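You operate a simulated robot arm through the tools that you are given. There is no shell and no other tool.

You are at the controls of a simulated robot arm. One attempt, no reset.

JOB
Put things in order on the top of the goods table. At the end: the blue collar stands on top of the brown small carton; the brown clogged filter stands where the white clean filter stood; the white clean filter from the top of the goods table stands where the red step block stood; the small grey box stands where the blue collar stood; the red step block stands on top of the purple panel; whatever was shut is shut again. Leave all else as you found it, and nothing knocked over.

Only the result counts: the job must be done as asked and must still hold three seconds after the hand-in. Knocking over, shifting, dropping, spilling or breaking anything else fails it.

ROBOT AND FRAMES
A 6-joint arm with a two-finger gripper, fixed in place. Base frame: the origin is on the floor under the middle of its stand, x ahead of it, y to its left, z up; the work surface is at about z = 80. Units: cm, rad, N and s.
With the tool pointing down near the work surface it reaches from about 10 to 70 cm from the base axis. Its first joint turns from -1.152 to 1.152 rad. Payload 2.45 kg.
Tool frame: the origin (TCP) lies between the finger pads and is the grasp point; the fingertips stand 3 cm ahead of it; z points along the fingers, y is the line along which they close. The gripper opens to 10.6 cm; its body begins 7.9 cm behind the TCP.
Orientation is that of the tool frame in the base frame, as a unit quaternion [w, x, y, z]. With the fingers straight down and closing along the base's y, the tool's x points along the base's -x, its y along +y and its z along -z.

CONTROLS
- The arm moves only by the tool step_arm. Its argument "series" is a list of rows, each a list of 7 numbers: the shift along the tool's x, y, z in cm, then the turn, a rotation vector about the tool's x, y, z in rad, then the opening, from 0 (shut) to 1 (fully open). In form: [[dx, dy, dz, rx, ry, rz, claw], ...]. A call has 1 to 20 rows; each row is the pose to reach, as a shift and turn from the pose commanded when the call began, along the tool's axes at that moment. Each row takes 0.2 s and may step no farther than 5 cm and 0.15 rad from the row before; otherwise, or with a gripper value out of range, the whole call is refused. Where a pose cannot be reached the arm comes as near as it can. A force on the tool above 40 N (or 10 N above the force at the start of the call, whichever is more), or a blocked arm, ends the call early, and 0.2 s more pass. Each finger travels about 15.3 cm/s and halts on what it meets, pressing with about 28 N; the grip force reading is that of the motor and also rises with nothing between the fingers. The clock runs only during rows and for 0.2 s after the last one: add rows that repeat a pose to give the fingers time. The reply holds the time, the measured pose of the TCP, the force on the tool along the base axes, the opening and the grip force, in the units named above and with some noise, with the torque about the TCP (base axes, N m) and any sound that the robot's microphone picked up.
- Cameras (640 x 400 px; columns grow to the right, rows downward): "scene" is fixed at [7.04, 43.97, 139.22]; the picture's right is [-0.49, -0.87, 0.00], its down [-0.59, 0.33, -0.73] and it looks along [0.64, -0.36, -0.68] (base axes); focal length 267 px, centre (320, 200). "wrist" rides on the gripper at [7.6, -0.2, -10.6] in the tool frame; the picture's right is [0.02, 1.00, 0.00], its down [-0.78, 0.02, -0.62] and it looks along [-0.62, 0.01, 0.78] (tool axes); focal length 247 px, centre (320, 200). There is no depth. A picture from a camera that has moved, and an enlarged one, comes with that camera's place and axes in the base frame and with its lens.
- grab_frame(camera): a new picture of that camera. No time passes.
- zoom(camera, box): a new picture of the part [left, top, right, bottom] of that camera's present view, enlarged. No time passes.
- finish_job(): hands the job in; it is judged then, once.

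Nothing tells you positions but the pictures and the camera data. Unless the task says otherwise, let go and move clear before handing in.

The tools are called after ">>>" as name(argument=value, ...) on one line, values as JSON. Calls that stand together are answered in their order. step_arm: Moves the arm, as the interface text tells. Its arguments: {"type":"object","properties":{"series":{"type":"array","items":{"type":"array","items":{"type":"number"}}}},"required":["series"]} The other tools are called the same way: grab_frame (camera) takes a picture; zoom (camera, box) takes an enlarged picture of a part of a camera's view; finish_job () hands the job in.

At the start:

```text
time_s: 0.0
ee_pos: [42.71, 11.37, 109.82]
orientation: [0.0, -0.001, 1.0, -0.001]
ft_force: [0.5, -0.4, -0.4]
moment: [0.01, 0.01, -0.01]
width: 10.59
grasp_force: 0.0
```

scene: 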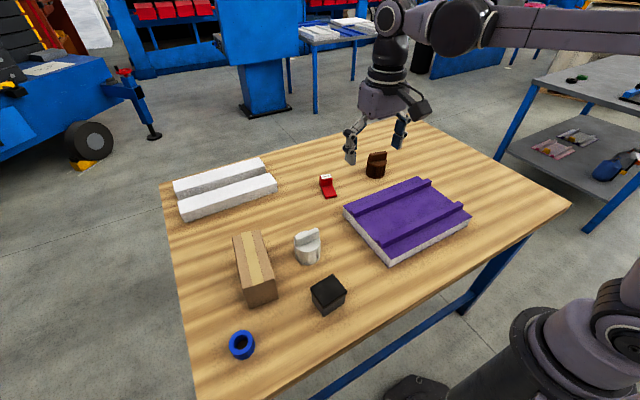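
wrist: 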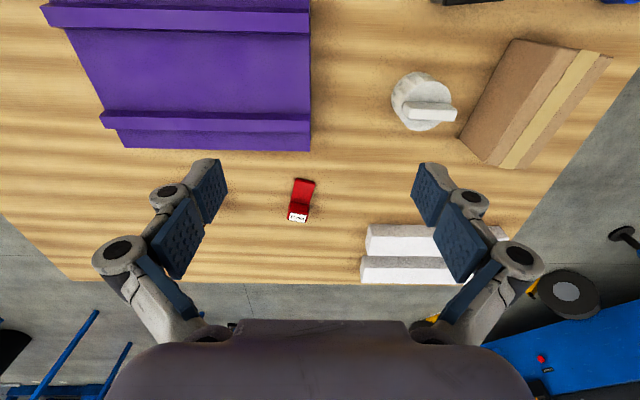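

I see a table with a white ribbed block, red step block, brown clogged filter, purple panel, white filter, brown carton, a dark/grey box and a blue collar. I will take enlarged pictures first to locate them precisely.

>>> zoom(camera="scene", box=[200, 210, 360, 310])

>>> zoom(camera="scene", box=[300, 130, 460, 230])

>>> zoom(camera="scene", box=[200, 270, 360, 370])

>>> zoom(camera="scene", box=[160, 130, 320, 230])

>>> zoom(camera="wrist", box=[240, 130, 400, 230])

>>> zoom(camera="scene", box=[330, 160, 490, 260])

```text
4.00 times, centred on (280, 260) of scene
camera zoom: at [7.04, 43.97, 139.22], right [-0.49, -0.87, 0.0], down [-0.59, 0.33, -0.73], along [0.64, -0.36, -0.68], focal length 1067 px, centre (480, -40)
```

zoom: 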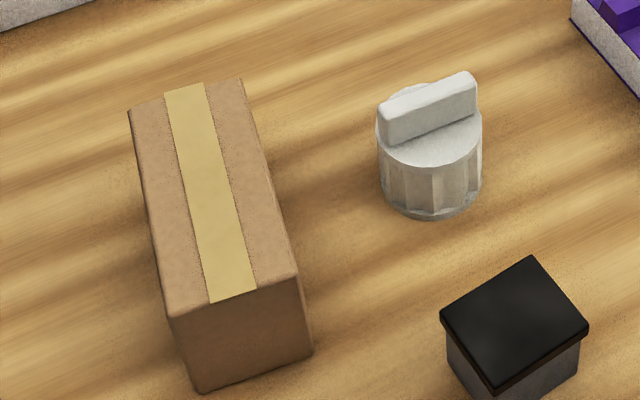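

```text
4.00 times, centred on (380, 180) of scene
camera zoom: at [7.04, 43.97, 139.22], right [-0.49, -0.87, 0.0], down [-0.59, 0.33, -0.73], along [0.64, -0.36, -0.68], focal length 1067 px, centre (80, 280)
```

zoom: 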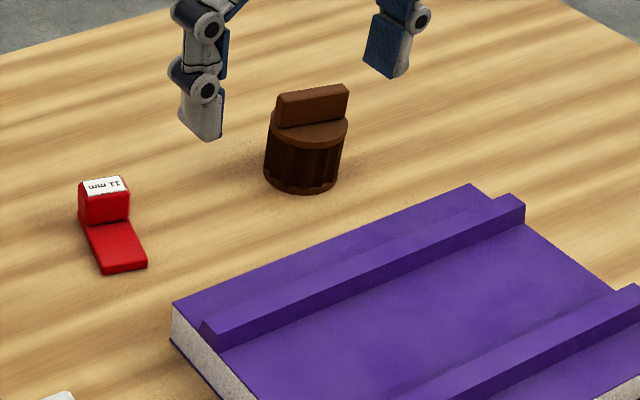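

```text
4.00 times, centred on (280, 320) of scene
camera zoom: at [7.04, 43.97, 139.22], right [-0.49, -0.87, 0.0], down [-0.59, 0.33, -0.73], along [0.64, -0.36, -0.68], focal length 1067 px, centre (480, -280)
```

zoom: 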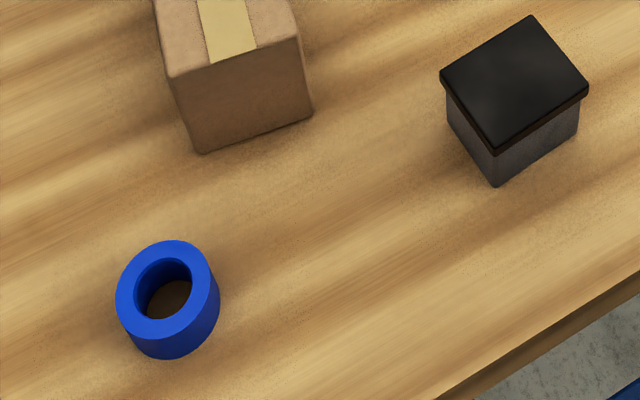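

```text
4.00 times, centred on (240, 180) of scene
camera zoom: at [7.04, 43.97, 139.22], right [-0.49, -0.87, 0.0], down [-0.59, 0.33, -0.73], along [0.64, -0.36, -0.68], focal length 1067 px, centre (640, 280)
```

zoom: 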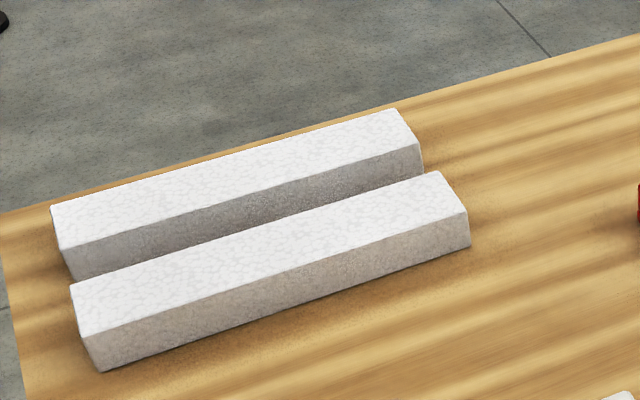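

```text
4.00 times, centred on (320, 180) of wrist
camera zoom: at [35.0, 11.21, 120.55], right [-0.02, 1.0, 0.0], down [0.78, 0.02, 0.62], along [0.62, 0.01, -0.78], focal length 988 px, centre (320, 280)
```

zoom: 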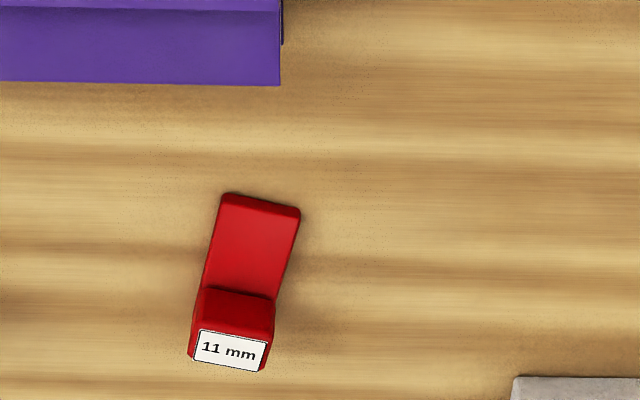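

```text
4.00 times, centred on (410, 210) of scene
camera zoom: at [7.04, 43.97, 139.22], right [-0.49, -0.87, 0.0], down [-0.59, 0.33, -0.73], along [0.64, -0.36, -0.68], focal length 1067 px, centre (-40, 160)
```

zoom: 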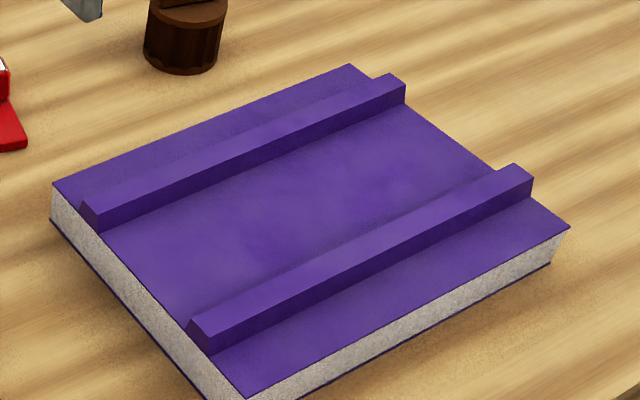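

The table layout is clear: collar near (31.5, 48), carton near (46, 40), white filter near (44.7, 26.4), grey box near (31.5, 28), red block near (65, 8), brown filter near (65, -12), panel roughly x 32–54, y -21–9. I'll fly high towards the collar to look at it closely with the wrist camera.

>>> step_arm(series=[[1.1, 3.6, 0, 0, 0, 0, 1], [2.2, 7.2, 0, 0, 0, 0, 1], [3.3, 10.8, 0, 0, 0, 0, 1], [4.4, 14.4, 0, 0, 0, 0, 1], [5.5, 18, 0, 0, 0, 0, 1], [6.6, 21.6, 0, 0, 0, 0, 1], [7.7, 25.2, 0, 0, 0, 0, 1], [8.8, 28.8, 0, 0, 0, 0, 1], [9.9, 32.4, 0, 0, 0, 0, 1], [11.1, 36.6, 0, 0, 0, 0, 1], [11.1, 36.6, 0, 0, 0, 0, 1]])

>>> grab_frame(camera="wrist")

>>> grab_frame(camera="scene")

```text
time_s: 2.4
ee_pos: [31.57, 48.08, 109.67]
orientation: [0.0, 0.001, 1.0, -0.001]
ft_force: [-0.1, -0.3, -0.6]
moment: [0.02, -0.01, -0.01]
width: 10.64
grasp_force: 0.1
```

```text
taken
camera wrist: at [23.85, 47.88, 120.43], right [-0.02, 1.0, 0.0], down [0.78, 0.02, 0.62], along [0.62, 0.01, -0.78], focal length 247 px, centre (320, 200)
```

wrist: 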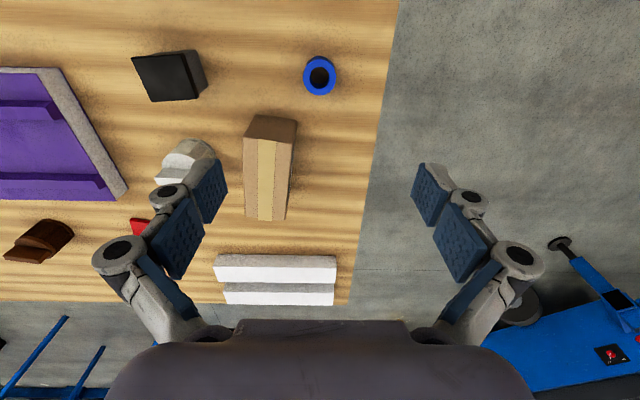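

```text
taken
```

scene: 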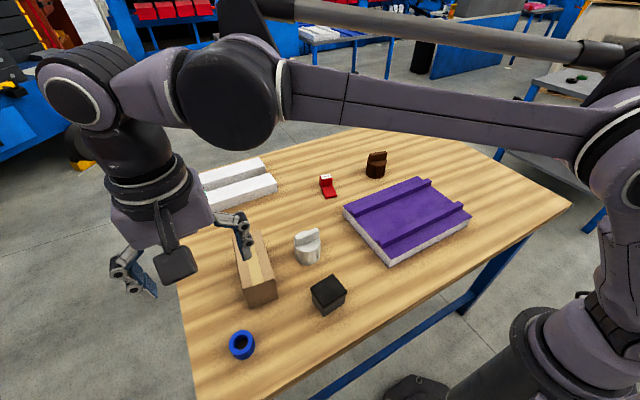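

The wrist view shows the whole goods table nicely. I'll enlarge each object from here to get accurate positions.

>>> zoom(camera="wrist", box=[240, 40, 400, 140])

>>> zoom(camera="wrist", box=[190, 100, 350, 200])

>>> zoom(camera="wrist", box=[90, 20, 250, 120])

>>> zoom(camera="wrist", box=[0, 50, 160, 150])

```text
4.00 times, centred on (320, 90) of wrist
camera zoom: at [23.85, 47.88, 120.43], right [-0.02, 1.0, 0.0], down [0.78, 0.02, 0.62], along [0.62, 0.01, -0.78], focal length 988 px, centre (320, 640)
```

zoom: 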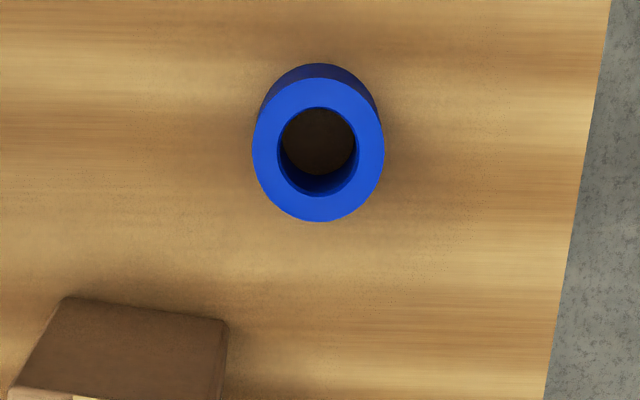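

```text
4.00 times, centred on (270, 150) of wrist
camera zoom: at [23.85, 47.88, 120.43], right [-0.02, 1.0, 0.0], down [0.78, 0.02, 0.62], along [0.62, 0.01, -0.78], focal length 988 px, centre (520, 400)
```

zoom: 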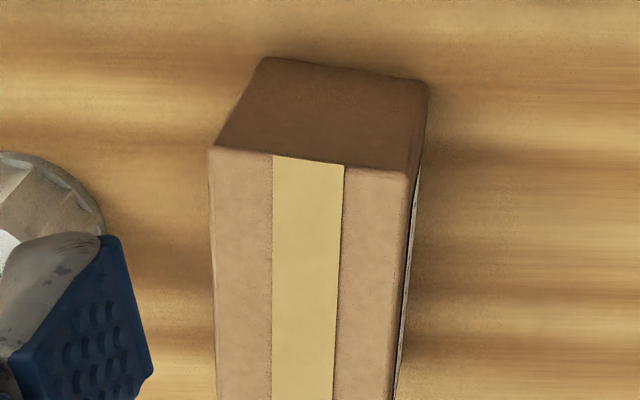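

```text
4.00 times, centred on (170, 70) of wrist
camera zoom: at [23.85, 47.88, 120.43], right [-0.02, 1.0, 0.0], down [0.78, 0.02, 0.62], along [0.62, 0.01, -0.78], focal length 988 px, centre (920, 720)
```

zoom: 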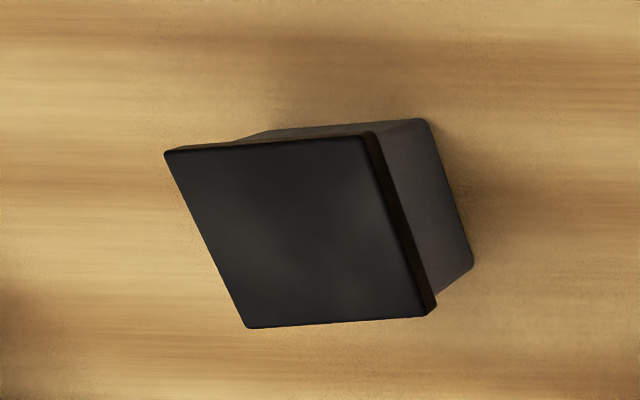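

```text
4.00 times, centred on (80, 100) of wrist
camera zoom: at [23.85, 47.88, 120.43], right [-0.02, 1.0, 0.0], down [0.78, 0.02, 0.62], along [0.62, 0.01, -0.78], focal length 988 px, centre (1280, 600)
```

zoom: 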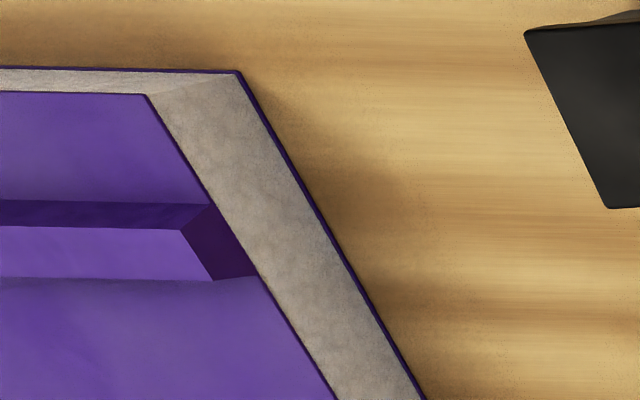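

Positions are consistent between cameras: collar (31.85, 47.85), top about z 83.2; carton centre (45.7, 39.9), top z 88.75; grey box centre about (31.8, 28.0), lid top about z 86. I'll look at the fingers' shape before going down.

>>> zoom(camera="wrist", box=[380, 140, 560, 300])

>>> zoom(camera="scene", box=[90, 170, 280, 320])

```text
2.50 times, centred on (470, 220) of wrist
camera zoom: at [23.85, 47.88, 120.43], right [-0.02, 1.0, 0.0], down [0.78, 0.02, 0.62], along [0.62, 0.01, -0.78], focal length 617 px, centre (-55, 150)
```

zoom: 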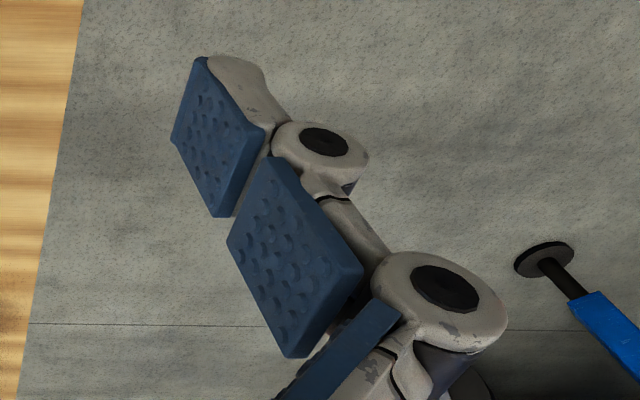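

```text
2.67 times, centred on (185, 245) of scene
camera zoom: at [7.04, 43.97, 139.22], right [-0.49, -0.87, 0.0], down [-0.59, 0.33, -0.73], along [0.64, -0.36, -0.68], focal length 711 px, centre (680, 80)
```

zoom: 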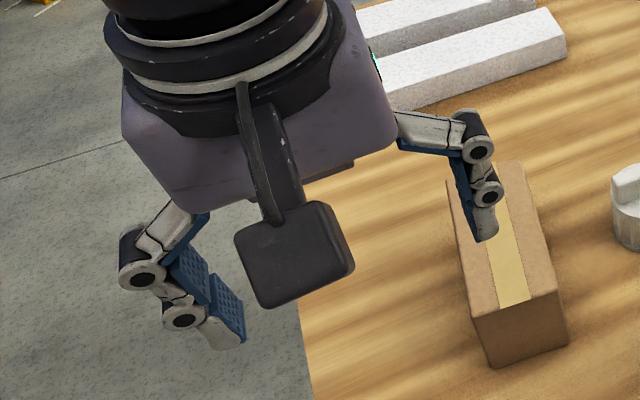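

The fingers look like a linkage with tips that may extend as they close, so I'll test the closing in free air here and look at where the tips go.

>>> step_arm(series=[[0, 0, 0, 0, 0, 0, 0.5], [0, 0, 0, 0, 0, 0, 0.43], [0, 0, 0, 0, 0, 0, 0.43]])

>>> grab_frame(camera="wrist")

>>> zoom(camera="scene", box=[90, 170, 280, 320])

```text
time_s: 3.2
ee_pos: [31.71, 47.97, 109.73]
orientation: [0.001, 0.0, 1.0, -0.001]
ft_force: [0.3, -0.1, -0.6]
moment: [0.03, -0.01, -0.01]
width: 4.54
grasp_force: 0.0
```

```text
taken
camera wrist: at [23.87, 47.83, 120.44], right [-0.02, 1.0, 0.0], down [0.78, 0.02, 0.62], along [0.62, 0.01, -0.78], focal length 247 px, centre (320, 200)
```

wrist: 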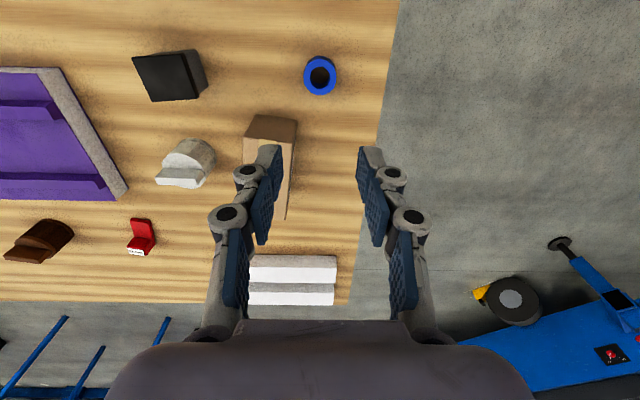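

```text
2.67 times, centred on (185, 245) of scene
camera zoom: at [7.04, 43.97, 139.22], right [-0.49, -0.87, 0.0], down [-0.59, 0.33, -0.73], along [0.64, -0.36, -0.68], focal length 711 px, centre (680, 80)
```

zoom: 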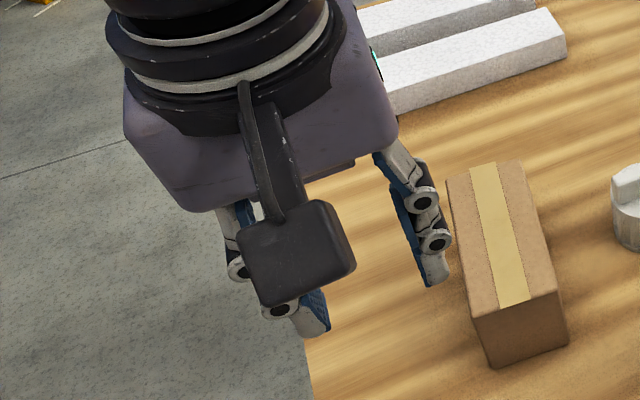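

The tips do extend as the gripper closes. I'll measure that in an enlarged view.

>>> zoom(camera="wrist", box=[230, 130, 420, 250])

>>> step_arm(series=[[0, 0, 0, 0, 0, 0, 0.65], [0, 0, 0, 0, 0, 0, 0.65], [0, 0, 0, 0, 0, 0, 0.65]])

>>> zoom(camera="wrist", box=[230, 130, 420, 250])

```text
3.33 times, centred on (325, 190) of wrist
camera zoom: at [23.87, 47.83, 120.44], right [-0.02, 1.0, 0.0], down [0.78, 0.02, 0.62], along [0.62, 0.01, -0.78], focal length 823 px, centre (303, 233)
```

zoom: 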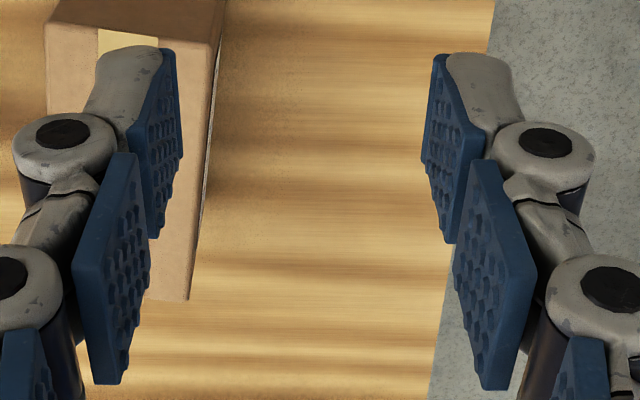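

```text
time_s: 4.0
ee_pos: [31.58, 47.98, 109.78]
orientation: [0.001, -0.001, 1.0, -0.001]
ft_force: [0.0, 0.2, 0.5]
moment: [-0.02, -0.05, -0.02]
width: 6.9
grasp_force: 0.0
```

```text
3.33 times, centred on (325, 190) of wrist
camera zoom: at [23.87, 47.84, 120.43], right [-0.02, 1.0, 0.0], down [0.78, 0.02, 0.62], along [0.62, 0.01, -0.78], focal length 823 px, centre (303, 233)
```

zoom: 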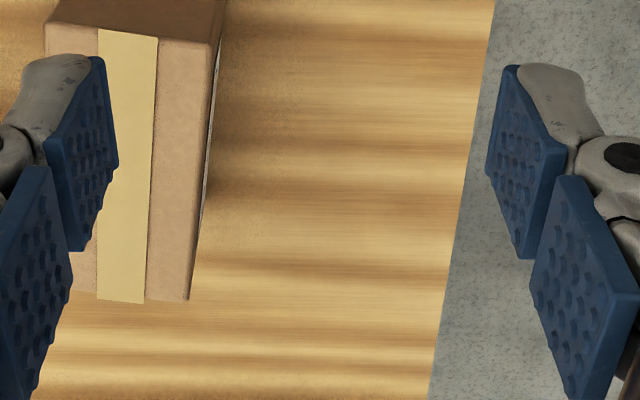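

The tips reach about 3 cm ahead when nearly closed and less when open. I'll now descend to z 95 above the collar to check the centring.

>>> step_arm(series=[[-0.1, 0, 4, 0, 0, 0, 0.7], [-0.2, -0.1, 8, 0, 0, 0, 0.7], [-0.24, -0.12, 12, 0, 0, 0, 0.7], [-0.24, -0.12, 15, 0, 0, 0, 0.7], [-0.24, -0.12, 15, 0, 0, 0, 0.7]])

>>> grab_frame(camera="wrist")

```text
time_s: 5.2
ee_pos: [31.9, 47.85, 94.8]
orientation: [0.001, 0.0, 1.0, -0.001]
ft_force: [-0.1, 0.7, 0.1]
moment: [0.01, 0.0, 0.01]
width: 7.42
grasp_force: 0.1
```

```text
taken
camera wrist: at [24.15, 47.65, 105.45], right [-0.02, 1.0, 0.0], down [0.78, 0.02, 0.62], along [0.62, 0.01, -0.78], focal length 247 px, centre (320, 200)
```

wrist: 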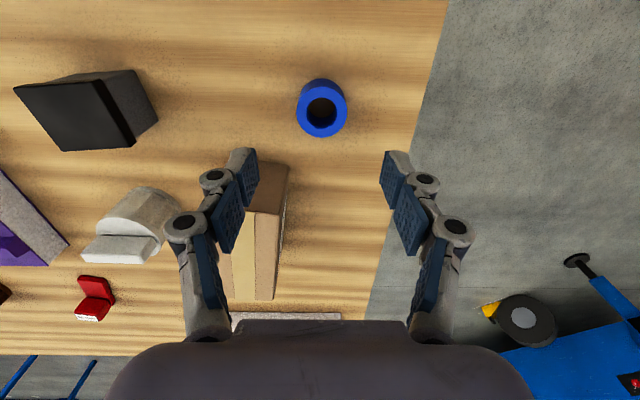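

>>> zoom(camera="wrist", box=[240, 60, 400, 160])

```text
4.00 times, centred on (320, 110) of wrist
camera zoom: at [24.15, 47.65, 105.45], right [-0.02, 1.0, 0.0], down [0.78, 0.02, 0.62], along [0.62, 0.01, -0.78], focal length 988 px, centre (320, 560)
```

zoom: 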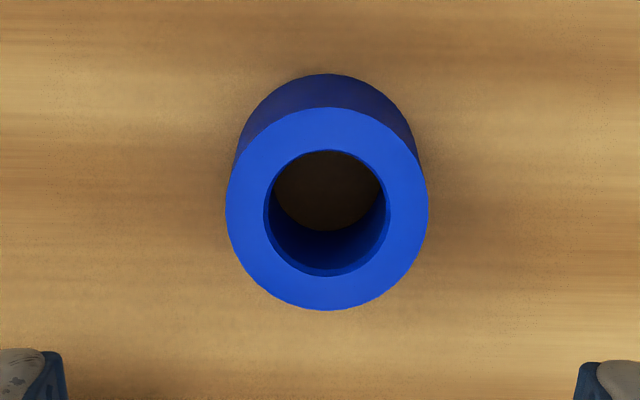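

The collar is centred under the gripper (within 0.1 cm). I'll descend to z 83.5 and close on it.

>>> step_arm(series=[[0.05, 0.05, 4, 0, 0, 0, 0.7], [0.05, 0.05, 8, 0, 0, 0, 0.7], [0.05, 0.05, 10, 0, 0, 0, 0.7], [0.05, 0.05, 11.3, 0, 0, 0, 0.7], [0.05, 0.05, 11.3, 0, 0, 0, 0.7]])

>>> grab_frame(camera="wrist")

>>> zoom(camera="scene", box=[160, 260, 320, 400])

```text
time_s: 6.4
ee_pos: [31.9, 48.04, 83.23]
orientation: [0.001, 0.0, 1.0, -0.001]
ft_force: [-0.7, 0.4, 0.4]
moment: [0.01, -0.02, 0.0]
width: 7.41
grasp_force: 0.2
```

```text
taken
camera wrist: at [24.2, 47.87, 94.0], right [-0.02, 1.0, 0.0], down [0.78, 0.02, 0.62], along [0.62, 0.01, -0.78], focal length 247 px, centre (320, 200)
```

wrist: 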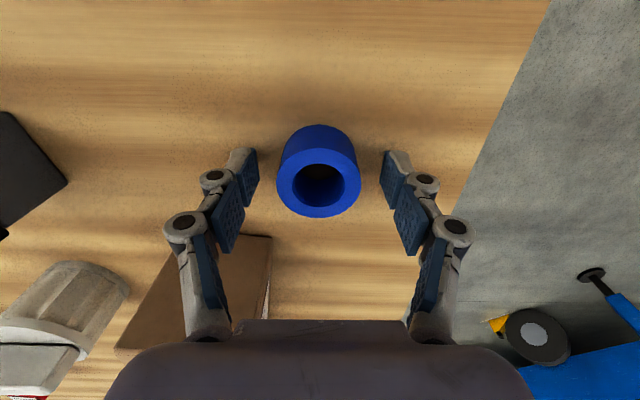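

```text
2.86 times, centred on (240, 330) of scene
camera zoom: at [7.04, 43.97, 139.22], right [-0.49, -0.87, 0.0], down [-0.59, 0.33, -0.73], along [0.64, -0.36, -0.68], focal length 762 px, centre (549, -171)
```

zoom: 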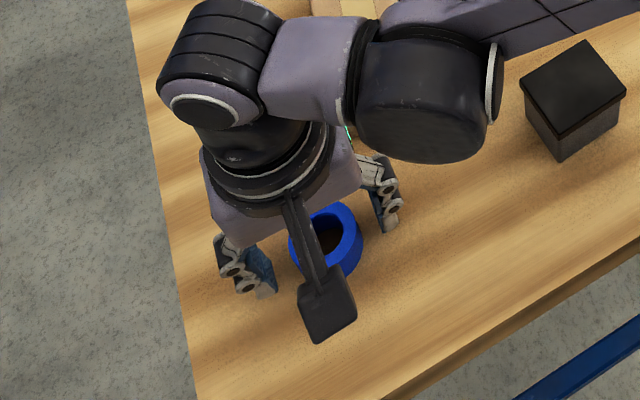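

The gripper is centred on the collar. I'll raise 0.2 cm for tip clearance and close.

>>> step_arm(series=[[0, 0, -0.25, 0, 0, 0, 0.7], [0, 0, -0.25, 0, 0, 0, 0.5], [0, 0, -0.25, 0, 0, 0, 0.3], [0, 0, -0.25, 0, 0, 0, 0.2], [0, 0, -0.25, 0, 0, 0, 0.2], [0, 0, -0.25, 0, 0, 0, 0.2]])

>>> grab_frame(camera="wrist")

```text
time_s: 7.8
ee_pos: [31.87, 48.05, 83.68]
orientation: [0.001, 0.001, 1.0, -0.002]
ft_force: [0.7, 0.0, 2.9]
moment: [-0.04, -0.03, -0.04]
width: 4.44
grasp_force: 28.1
```

```text
taken
camera wrist: at [24.21, 47.82, 94.34], right [-0.02, 1.0, 0.0], down [0.78, 0.02, 0.62], along [0.62, 0.01, -0.78], focal length 247 px, centre (320, 200)
```

wrist: 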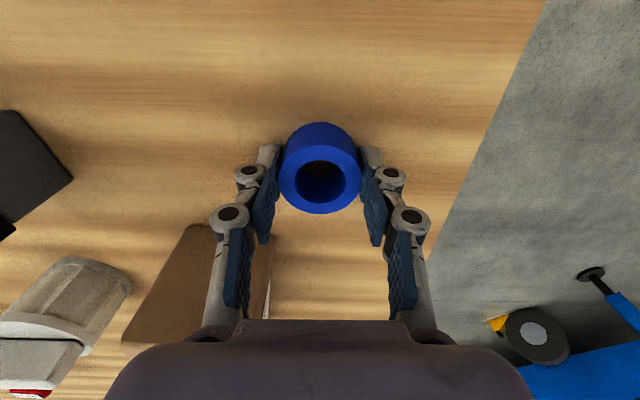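

The collar is gripped (4.44 cm wide, 28 N). I'll lift it, carry it over the carton, and check before lowering.

>>> step_arm(series=[[0, 0, -2, 0, 0, 0, 0.2], [0, 0, -6, 0, 0, 0, 0.2], [0, 0, -10, 0, 0, 0, 0.2], [0, 0, -13.5, 0, 0, 0, 0.2], [-2.5, -1.5, -13.5, 0, 0, 0, 0.2], [-5.8, -3.5, -13.5, 0, 0, 0, 0.2], [-9, -5.3, -13.5, 0, 0, 0, 0.2], [-12, -7, -13.5, 0, 0, 0, 0.2], [-13.9, -8.1, -13.5, 0, 0, 0, 0.2], [-13.9, -8.1, -13.5, 0, 0, 0, 0.2]])

>>> grab_frame(camera="wrist")

>>> grab_frame(camera="scene")

```text
time_s: 10.0
ee_pos: [45.9, 39.85, 97.08]
orientation: [0.001, 0.0, 1.0, -0.001]
ft_force: [-0.4, -0.2, -0.3]
moment: [0.01, -0.01, 0.01]
width: 4.42
grasp_force: 28.1
```

```text
taken
camera wrist: at [38.29, 39.58, 107.92], right [-0.02, 1.0, 0.0], down [0.78, 0.02, 0.62], along [0.62, 0.01, -0.78], focal length 247 px, centre (320, 200)
```

wrist: 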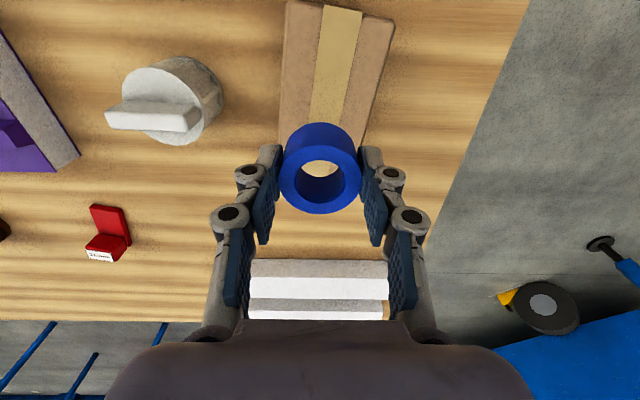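

```text
taken
```

scene: 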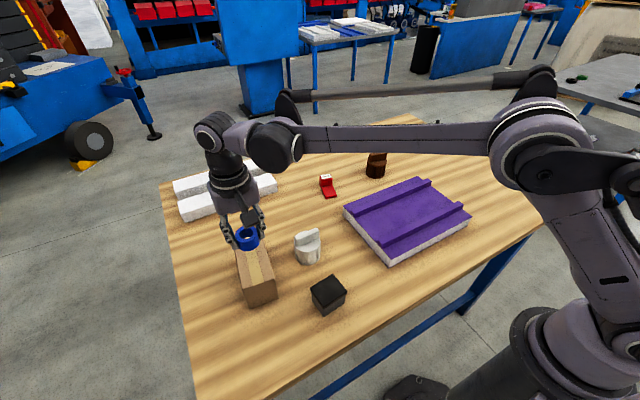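

The collar hangs over the middle of the carton. I'll lower it slowly and watch the force for contact.

>>> step_arm(series=[[0.2, 0.05, 2, 0, 0, 0, 0.2], [0.2, 0.05, 3.5, 0, 0, 0, 0.2], [0.2, 0.05, 4.1, 0, 0, 0, 0.2], [0.2, 0.05, 4.1, 0, 0, 0, 0.2]])

>>> grab_frame(camera="wrist")

>>> zoom(camera="scene", box=[190, 190, 310, 310])

```text
time_s: 11.0
ee_pos: [45.61, 39.91, 93.09]
orientation: [0.001, 0.0, 1.0, -0.001]
ft_force: [-0.1, -1.4, -0.5]
moment: [0.02, 0.01, 0.0]
width: 4.41
grasp_force: 27.8
```

```text
taken
camera wrist: at [37.91, 39.62, 103.79], right [-0.02, 1.0, 0.0], down [0.78, 0.02, 0.62], along [0.62, 0.01, -0.78], focal length 247 px, centre (320, 200)
```

wrist: 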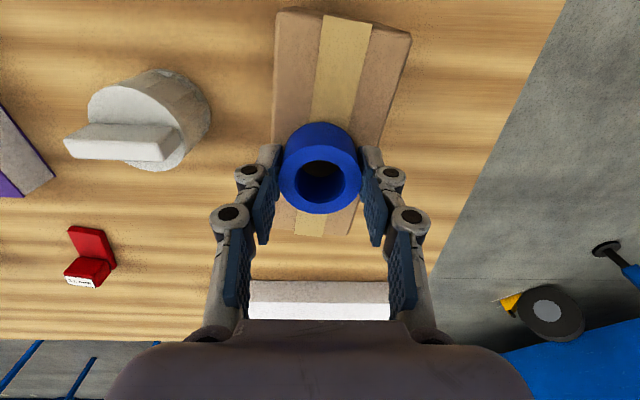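

```text
3.33 times, centred on (250, 250) of scene
camera zoom: at [7.04, 43.97, 139.22], right [-0.49, -0.87, 0.0], down [-0.59, 0.33, -0.73], along [0.64, -0.36, -0.68], focal length 889 px, centre (553, 33)
```

zoom: 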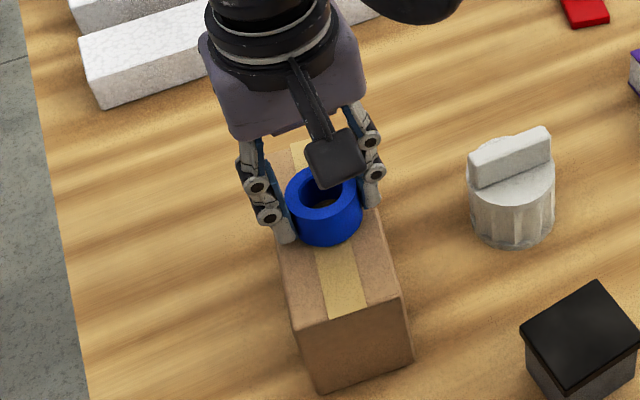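

The collar is about 0.6 cm above the carton top and centred. I'll lower in small steps.

>>> step_arm(series=[[0, 0, 0.2, 0, 0, 0, 0.2], [0, 0, 0.35, 0, 0, 0, 0.2], [0, 0, 0.45, 0, 0, 0, 0.2], [0, 0, 0.45, 0, 0, 0, 0.2]])

```text
time_s: 12.0
ee_pos: [45.47, 39.77, 92.61]
orientation: [0.001, 0.0, 1.0, -0.001]
ft_force: [-0.3, 0.0, -1.0]
moment: [-0.01, 0.0, 0.0]
width: 4.41
grasp_force: 27.9
```

>>> step_arm(series=[[0, 0, 0.1, 0, 0, 0, 0.2], [0, 0, 0.2, 0, 0, 0, 0.2], [0, 0, 0.2, 0, 0, 0, 0.2]])

>>> zoom(camera="scene", box=[210, 210, 290, 260])

>>> grab_frame(camera="wrist")

```text
time_s: 12.8
ee_pos: [45.45, 39.94, 92.48]
orientation: [0.001, 0.002, 1.0, 0.0]
ft_force: [-0.8, -0.3, 20.7]
moment: [0.01, 0.0, 0.0]
width: 4.41
grasp_force: 27.7
```

```text
8.00 times, centred on (250, 235) of scene
camera zoom: at [7.01, 43.94, 139.23], right [-0.49, -0.87, 0.0], down [-0.59, 0.33, -0.73], along [0.64, -0.36, -0.68], focal length 2134 px, centre (880, -80)
```

zoom: 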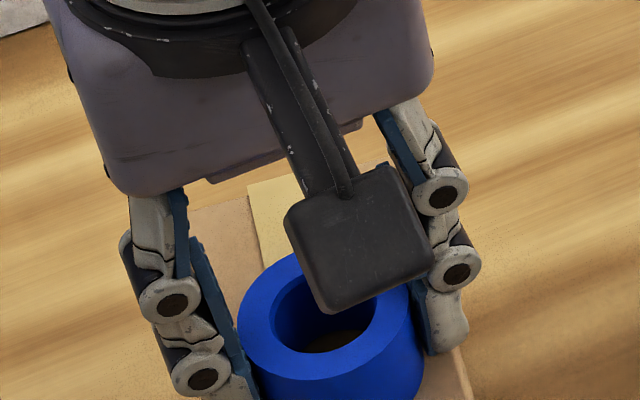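

```text
taken
camera wrist: at [37.85, 39.65, 103.28], right [-0.02, 1.0, 0.0], down [0.78, 0.02, 0.62], along [0.62, 0.01, -0.78], focal length 247 px, centre (320, 200)
```

wrist: 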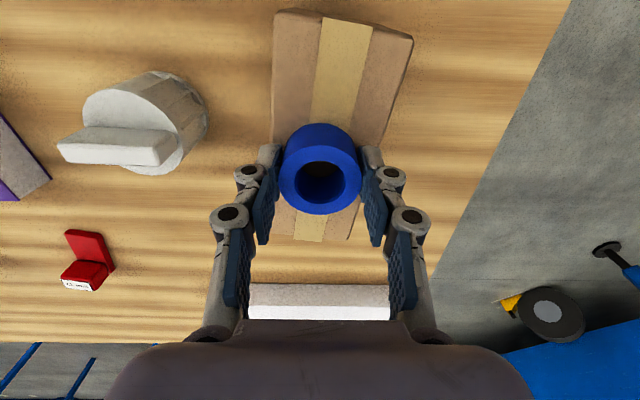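

Contact at about 20 N: the collar rests on the carton. I'll relieve slightly, open gently, and rise.

>>> step_arm(series=[[0, 0, -0.12, 0, 0, 0, 0.2], [0, 0, -0.12, 0, 0, 0, 0.45], [0, 0, -0.12, 0, 0, 0, 0.5], [0, 0, -0.12, 0, 0, 0, 0.65], [0, 0, -0.12, 0, 0, 0, 0.7], [0, 0, -2, 0, 0, 0, 0.7], [0, 0, -6, 0, 0, 0, 0.7], [0, 0, -9, 0, 0, 0, 0.7], [0, 0, -9, 0, 0, 0, 0.7]])

>>> grab_frame(camera="wrist")

>>> zoom(camera="scene", box=[190, 190, 310, 310])

```text
time_s: 14.8
ee_pos: [45.65, 39.99, 101.43]
orientation: [0.001, 0.0, 1.0, -0.001]
ft_force: [-0.5, 0.0, -0.5]
moment: [-0.01, 0.01, -0.02]
width: 7.42
grasp_force: 0.1
```

```text
taken
camera wrist: at [37.93, 39.75, 112.26], right [-0.02, 1.0, 0.0], down [0.78, 0.02, 0.62], along [0.62, 0.01, -0.78], focal length 247 px, centre (320, 200)
```

wrist: 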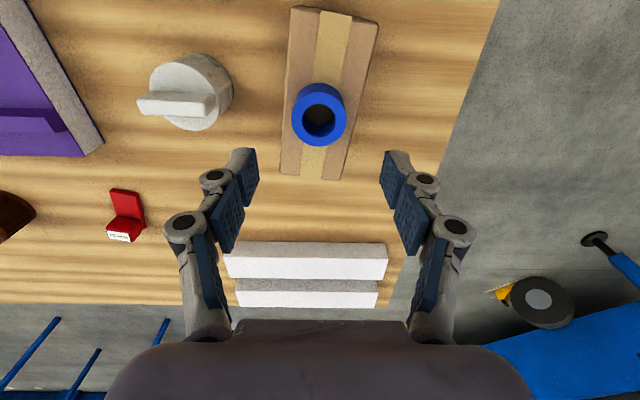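

```text
3.33 times, centred on (250, 250) of scene
camera zoom: at [7.04, 43.97, 139.22], right [-0.49, -0.87, 0.0], down [-0.59, 0.33, -0.73], along [0.64, -0.36, -0.68], focal length 889 px, centre (553, 33)
```

zoom: 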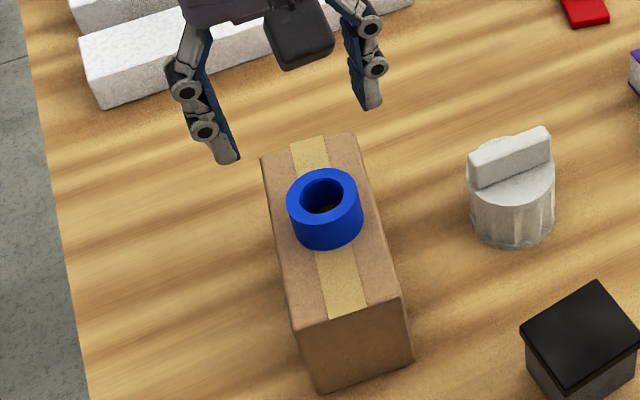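

The collar stands well on the carton. Next I go above the grey box, with the gripper opened and turned about 0.085 rad to match the box's slant.

>>> step_arm(series=[[2.8, -2.4, 0, 0, 0, 0, 0.8], [5.6, -4.8, 0, 0, 0, 0, 0.9], [8.4, -7.2, 0, 0, 0, -0.04, 1], [11.2, -9.6, 0, 0, 0, -0.085, 1], [13.85, -12, 0, 0, 0, -0.085, 1], [13.85, -12, 0, 0, 0, -0.085, 1]])

>>> grab_frame(camera="wrist")

>>> zoom(camera="wrist", box=[240, 40, 400, 140])

```text
time_s: 16.2
ee_pos: [31.83, 28.03, 101.53]
orientation: [0.001, -0.042, 0.999, 0.0]
ft_force: [0.1, 0.3, 0.7]
moment: [-0.04, -0.06, 0.0]
width: 10.58
grasp_force: 0.0
```

```text
taken
camera wrist: at [24.16, 27.09, 112.18], right [-0.11, 0.99, 0.0], down [0.78, 0.08, 0.62], along [0.62, 0.06, -0.78], focal length 247 px, centre (320, 200)
```

wrist: 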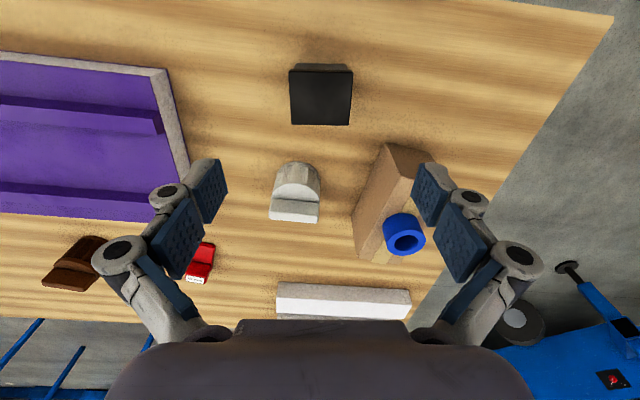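

```text
4.00 times, centred on (320, 90) of wrist
camera zoom: at [24.16, 27.09, 112.18], right [-0.11, 0.99, 0.0], down [0.78, 0.08, 0.62], along [0.62, 0.06, -0.78], focal length 988 px, centre (320, 640)
```

zoom: 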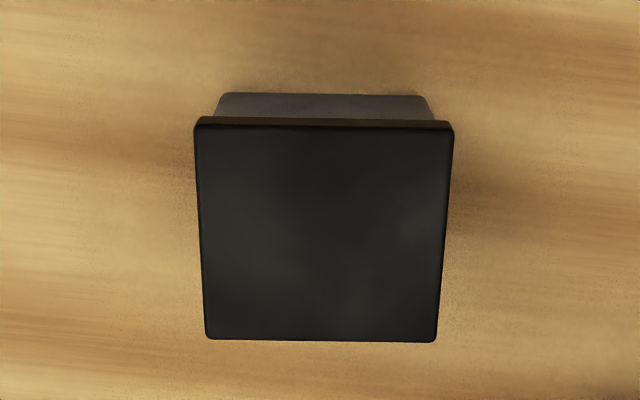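

The gripper is aligned with the box and centred to within 0.1 cm. I'll descend to about z 83 around the box body.

>>> step_arm(series=[[0, 0.05, 4.5, 0, 0, 0, 1], [0, 0.05, 9, 0, 0, 0, 1], [0, 0.05, 13, 0, 0, 0, 1], [0, 0.05, 16.5, 0, 0, 0, 1], [0, 0.05, 18.3, 0, 0, 0, 1], [0, 0.05, 18.3, 0, 0, 0, 1]])

>>> grab_frame(camera="wrist")

>>> zoom(camera="scene", box=[250, 220, 410, 340])

```text
time_s: 17.6
ee_pos: [31.52, 27.8, 83.25]
orientation: [0.001, -0.042, 0.999, -0.001]
ft_force: [-0.4, -0.3, -0.5]
moment: [0.01, 0.0, 0.0]
width: 10.62
grasp_force: 0.1
```

```text
taken
camera wrist: at [23.82, 26.97, 93.92], right [-0.11, 0.99, 0.0], down [0.78, 0.08, 0.62], along [0.62, 0.06, -0.78], focal length 247 px, centre (320, 200)
```

wrist: 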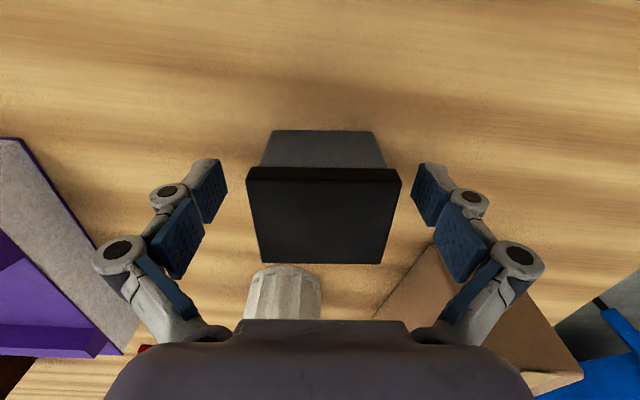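

```text
3.33 times, centred on (330, 280) of scene
camera zoom: at [7.04, 43.97, 139.22], right [-0.49, -0.87, 0.0], down [-0.59, 0.33, -0.73], along [0.64, -0.36, -0.68], focal length 889 px, centre (287, -67)
```

zoom: 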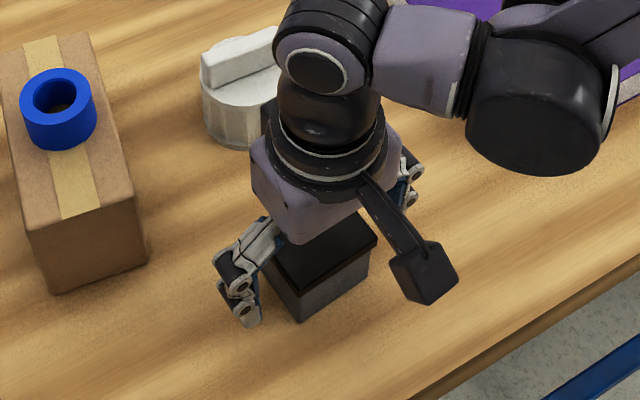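

The box is between the fingers with a small offset. I'll correct by a few millimetres and close.

>>> step_arm(series=[[-0.2, 0.12, 0, 0, 0, 0, 1], [-0.2, 0.12, 0, 0, 0, 0, 0.75], [-0.2, 0.12, 0, 0, 0, 0, 0.6], [-0.2, 0.12, 0, 0, 0, 0, 0.45], [-0.2, 0.12, 0, 0, 0, 0, 0.35], [-0.2, 0.12, 0, 0, 0, 0, 0.35]])

>>> grab_frame(camera="wrist")

>>> zoom(camera="scene", box=[290, 250, 390, 330])

```text
time_s: 19.0
ee_pos: [31.67, 28.07, 83.31]
orientation: [0.0, -0.042, 0.999, -0.001]
ft_force: [1.6, 0.1, 6.8]
moment: [0.02, -0.03, 0.01]
width: 6.12
grasp_force: 27.8
```

```text
taken
camera wrist: at [24.06, 27.19, 93.94], right [-0.11, 0.99, 0.0], down [0.78, 0.08, 0.62], along [0.62, 0.06, -0.78], focal length 247 px, centre (320, 200)
```

wrist: 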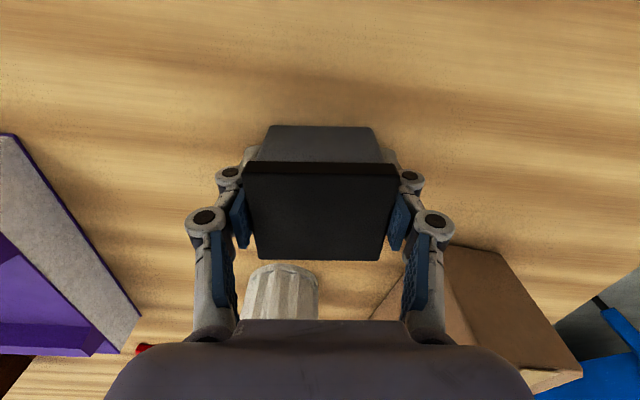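

```text
5.00 times, centred on (340, 290) of scene
camera zoom: at [7.04, 43.96, 139.22], right [-0.49, -0.87, 0.0], down [-0.59, 0.33, -0.73], along [0.64, -0.36, -0.68], focal length 1334 px, centre (220, -250)
```

zoom: 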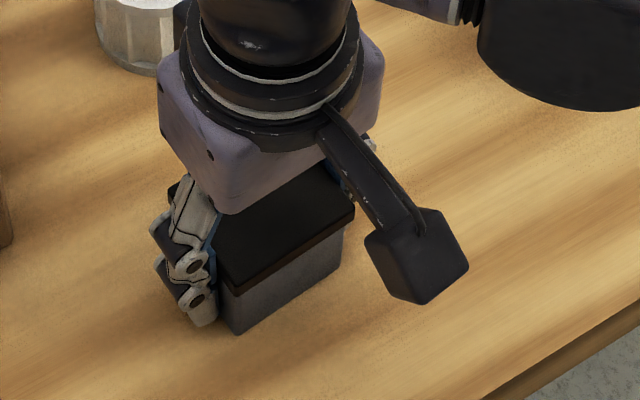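

The gripper closed at 6.12 cm. I'll lift only 1 cm and check that the body rises with the lid.

>>> step_arm(series=[[0, 0, -0.3, 0, 0, 0, 0.35], [0, 0, -0.7, 0, 0, 0, 0.35], [0, 0, -1.2, 0, 0, 0, 0.35], [0, 0, -1.2, 0, 0, 0, 0.35]])

>>> zoom(camera="wrist", box=[200, 100, 440, 280])

>>> zoom(camera="scene", box=[290, 250, 390, 330])

```text
time_s: 20.0
ee_pos: [31.81, 28.03, 84.3]
orientation: [0.001, -0.042, 0.999, -0.001]
ft_force: [-0.2, 0.0, -0.5]
moment: [-0.03, 0.02, 0.0]
width: 6.15
grasp_force: 28.3
```

```text
2.22 times, centred on (320, 190) of wrist
camera zoom: at [24.18, 27.21, 95.08], right [-0.11, 0.99, 0.0], down [0.78, 0.08, 0.62], along [0.62, 0.06, -0.78], focal length 549 px, centre (320, 222)
```

zoom: 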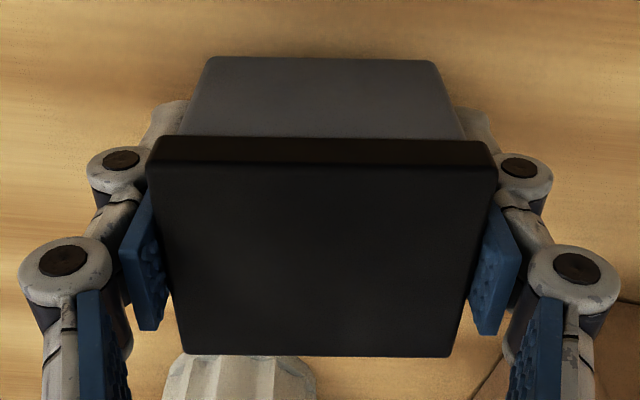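

```text
5.00 times, centred on (340, 290) of scene
camera zoom: at [7.04, 43.97, 139.22], right [-0.49, -0.87, 0.0], down [-0.59, 0.33, -0.73], along [0.64, -0.36, -0.68], focal length 1334 px, centre (220, -250)
```

zoom: 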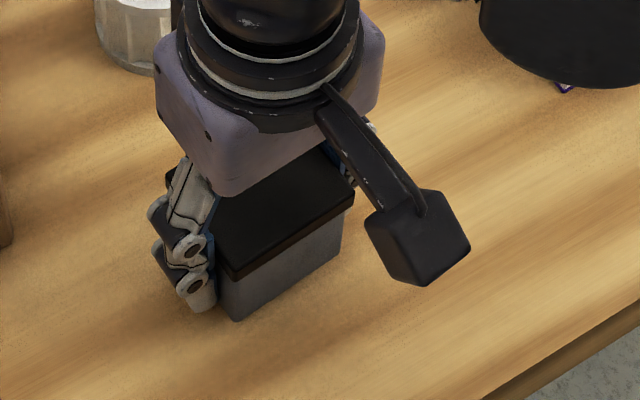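

The whole box rises with its lid. I'll lift higher and carry it to the old collar spot at (31.8, 47.9).

>>> step_arm(series=[[0, 0, -3, 0, 0, 0, 0.35], [0, 0, -6, 0, 0, 0, 0.35], [0, 0, -8.5, 0, 0, 0, 0.35], [-0.3, 3.5, -8.5, 0, 0, 0, 0.35], [-0.6, 7.5, -8.5, 0, 0, 0, 0.35], [-0.9, 11.5, -8.5, 0, 0, 0, 0.35], [-1.2, 15.5, -8.5, 0, 0, 0, 0.35], [-1.5, 19, -8.5, 0, 0, 0, 0.35], [-1.54, 19.81, -8.5, 0, 0, 0, 0.35], [-1.54, 19.81, -8.5, 0, 0, 0, 0.35]])

>>> grab_frame(camera="wrist")

>>> grab_frame(camera="scene")

```text
time_s: 22.2
ee_pos: [31.75, 47.89, 92.78]
orientation: [0.001, -0.042, 0.999, -0.001]
ft_force: [0.4, -0.1, -0.6]
moment: [0.02, -0.02, 0.02]
width: 6.14
grasp_force: 28.0
```

```text
taken
camera wrist: at [24.1, 47.02, 103.53], right [-0.11, 0.99, 0.0], down [0.78, 0.08, 0.62], along [0.62, 0.06, -0.78], focal length 247 px, centre (320, 200)
```

wrist: 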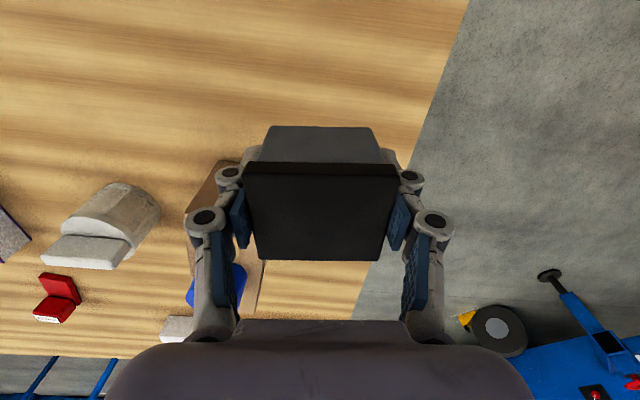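

```text
taken
```

scene: 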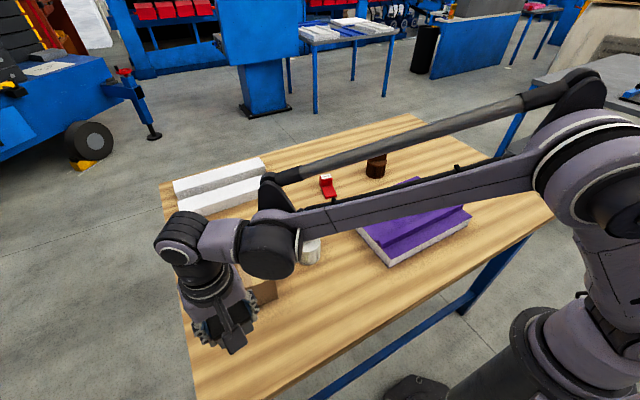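

The box hangs over the old collar spot within about 0.1 cm. I'll lower it, finishing in small steps.

>>> step_arm(series=[[0, 0, 3, 0, 0, 0, 0.35], [0, 0, 6, 0, 0, 0, 0.35], [0, 0, 8, 0, 0, 0, 0.35], [0, 0, 8.8, 0, 0, 0, 0.35], [0, 0, 8.8, 0, 0, 0, 0.35]])

>>> grab_frame(camera="wrist")

```text
time_s: 23.4
ee_pos: [31.75, 47.89, 83.94]
orientation: [0.001, -0.041, 0.999, -0.001]
ft_force: [-0.4, -0.3, -1.0]
moment: [-0.03, -0.03, -0.02]
width: 6.14
grasp_force: 28.4
```

```text
taken
camera wrist: at [24.11, 47.01, 94.71], right [-0.11, 0.99, 0.0], down [0.78, 0.08, 0.62], along [0.62, 0.06, -0.78], focal length 247 px, centre (320, 200)
```

wrist: 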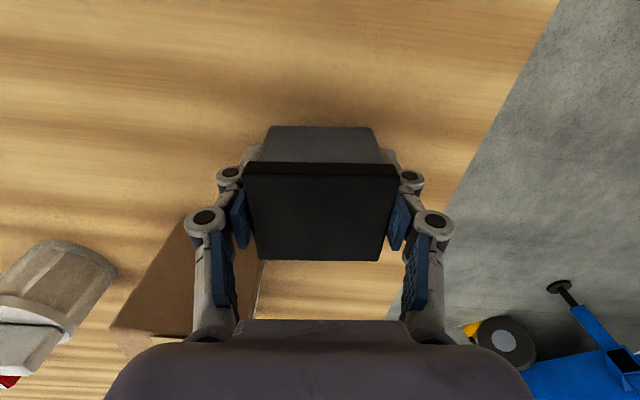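

About 0.75 cm remains to the table. I'll go down in fine steps.

>>> step_arm(series=[[0, 0, 0.25, 0, 0, 0, 0.35], [0, 0, 0.5, 0, 0, 0, 0.35], [0, 0, 0.65, 0, 0, 0, 0.35], [0, 0, 0.65, 0, 0, 0, 0.35]])

```text
time_s: 24.4
ee_pos: [31.74, 47.92, 83.28]
orientation: [0.0, -0.043, 0.999, -0.001]
ft_force: [-0.3, -1.0, -1.7]
moment: [0.01, -0.03, 0.02]
width: 6.13
grasp_force: 28.0
```

>>> step_arm(series=[[0, 0, 0.1, 0, 0, 0, 0.35], [0, 0, 0.1, 0, 0, 0, 0.35]])

```text
time_s: 25.0
ee_pos: [31.76, 47.95, 83.3]
orientation: [0.0, -0.042, 0.999, 0.0]
ft_force: [0.4, 0.4, -1.0]
moment: [0.0, 0.03, 0.0]
width: 6.15
grasp_force: 28.0
```

>>> step_arm(series=[[0, 0, 0.1, 0, 0, 0, 0.35], [0, 0, 0.1, 0, 0, 0, 0.35]])

>>> zoom(camera="wrist", box=[200, 100, 440, 280])

```text
time_s: 25.6
ee_pos: [31.73, 47.87, 83.26]
orientation: [0.0, -0.042, 0.999, -0.002]
ft_force: [0.0, -1.5, 7.6]
moment: [0.1, -0.01, -0.01]
width: 6.13
grasp_force: 27.9
```

```text
2.22 times, centred on (320, 190) of wrist
camera zoom: at [24.11, 47.06, 93.94], right [-0.11, 0.99, 0.0], down [0.78, 0.08, 0.62], along [0.62, 0.06, -0.78], focal length 549 px, centre (320, 222)
```

zoom: 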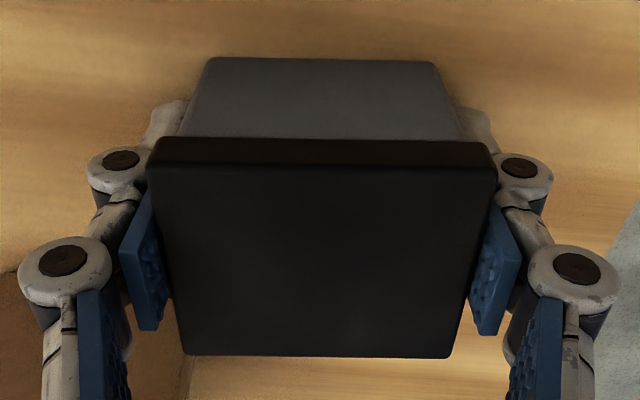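

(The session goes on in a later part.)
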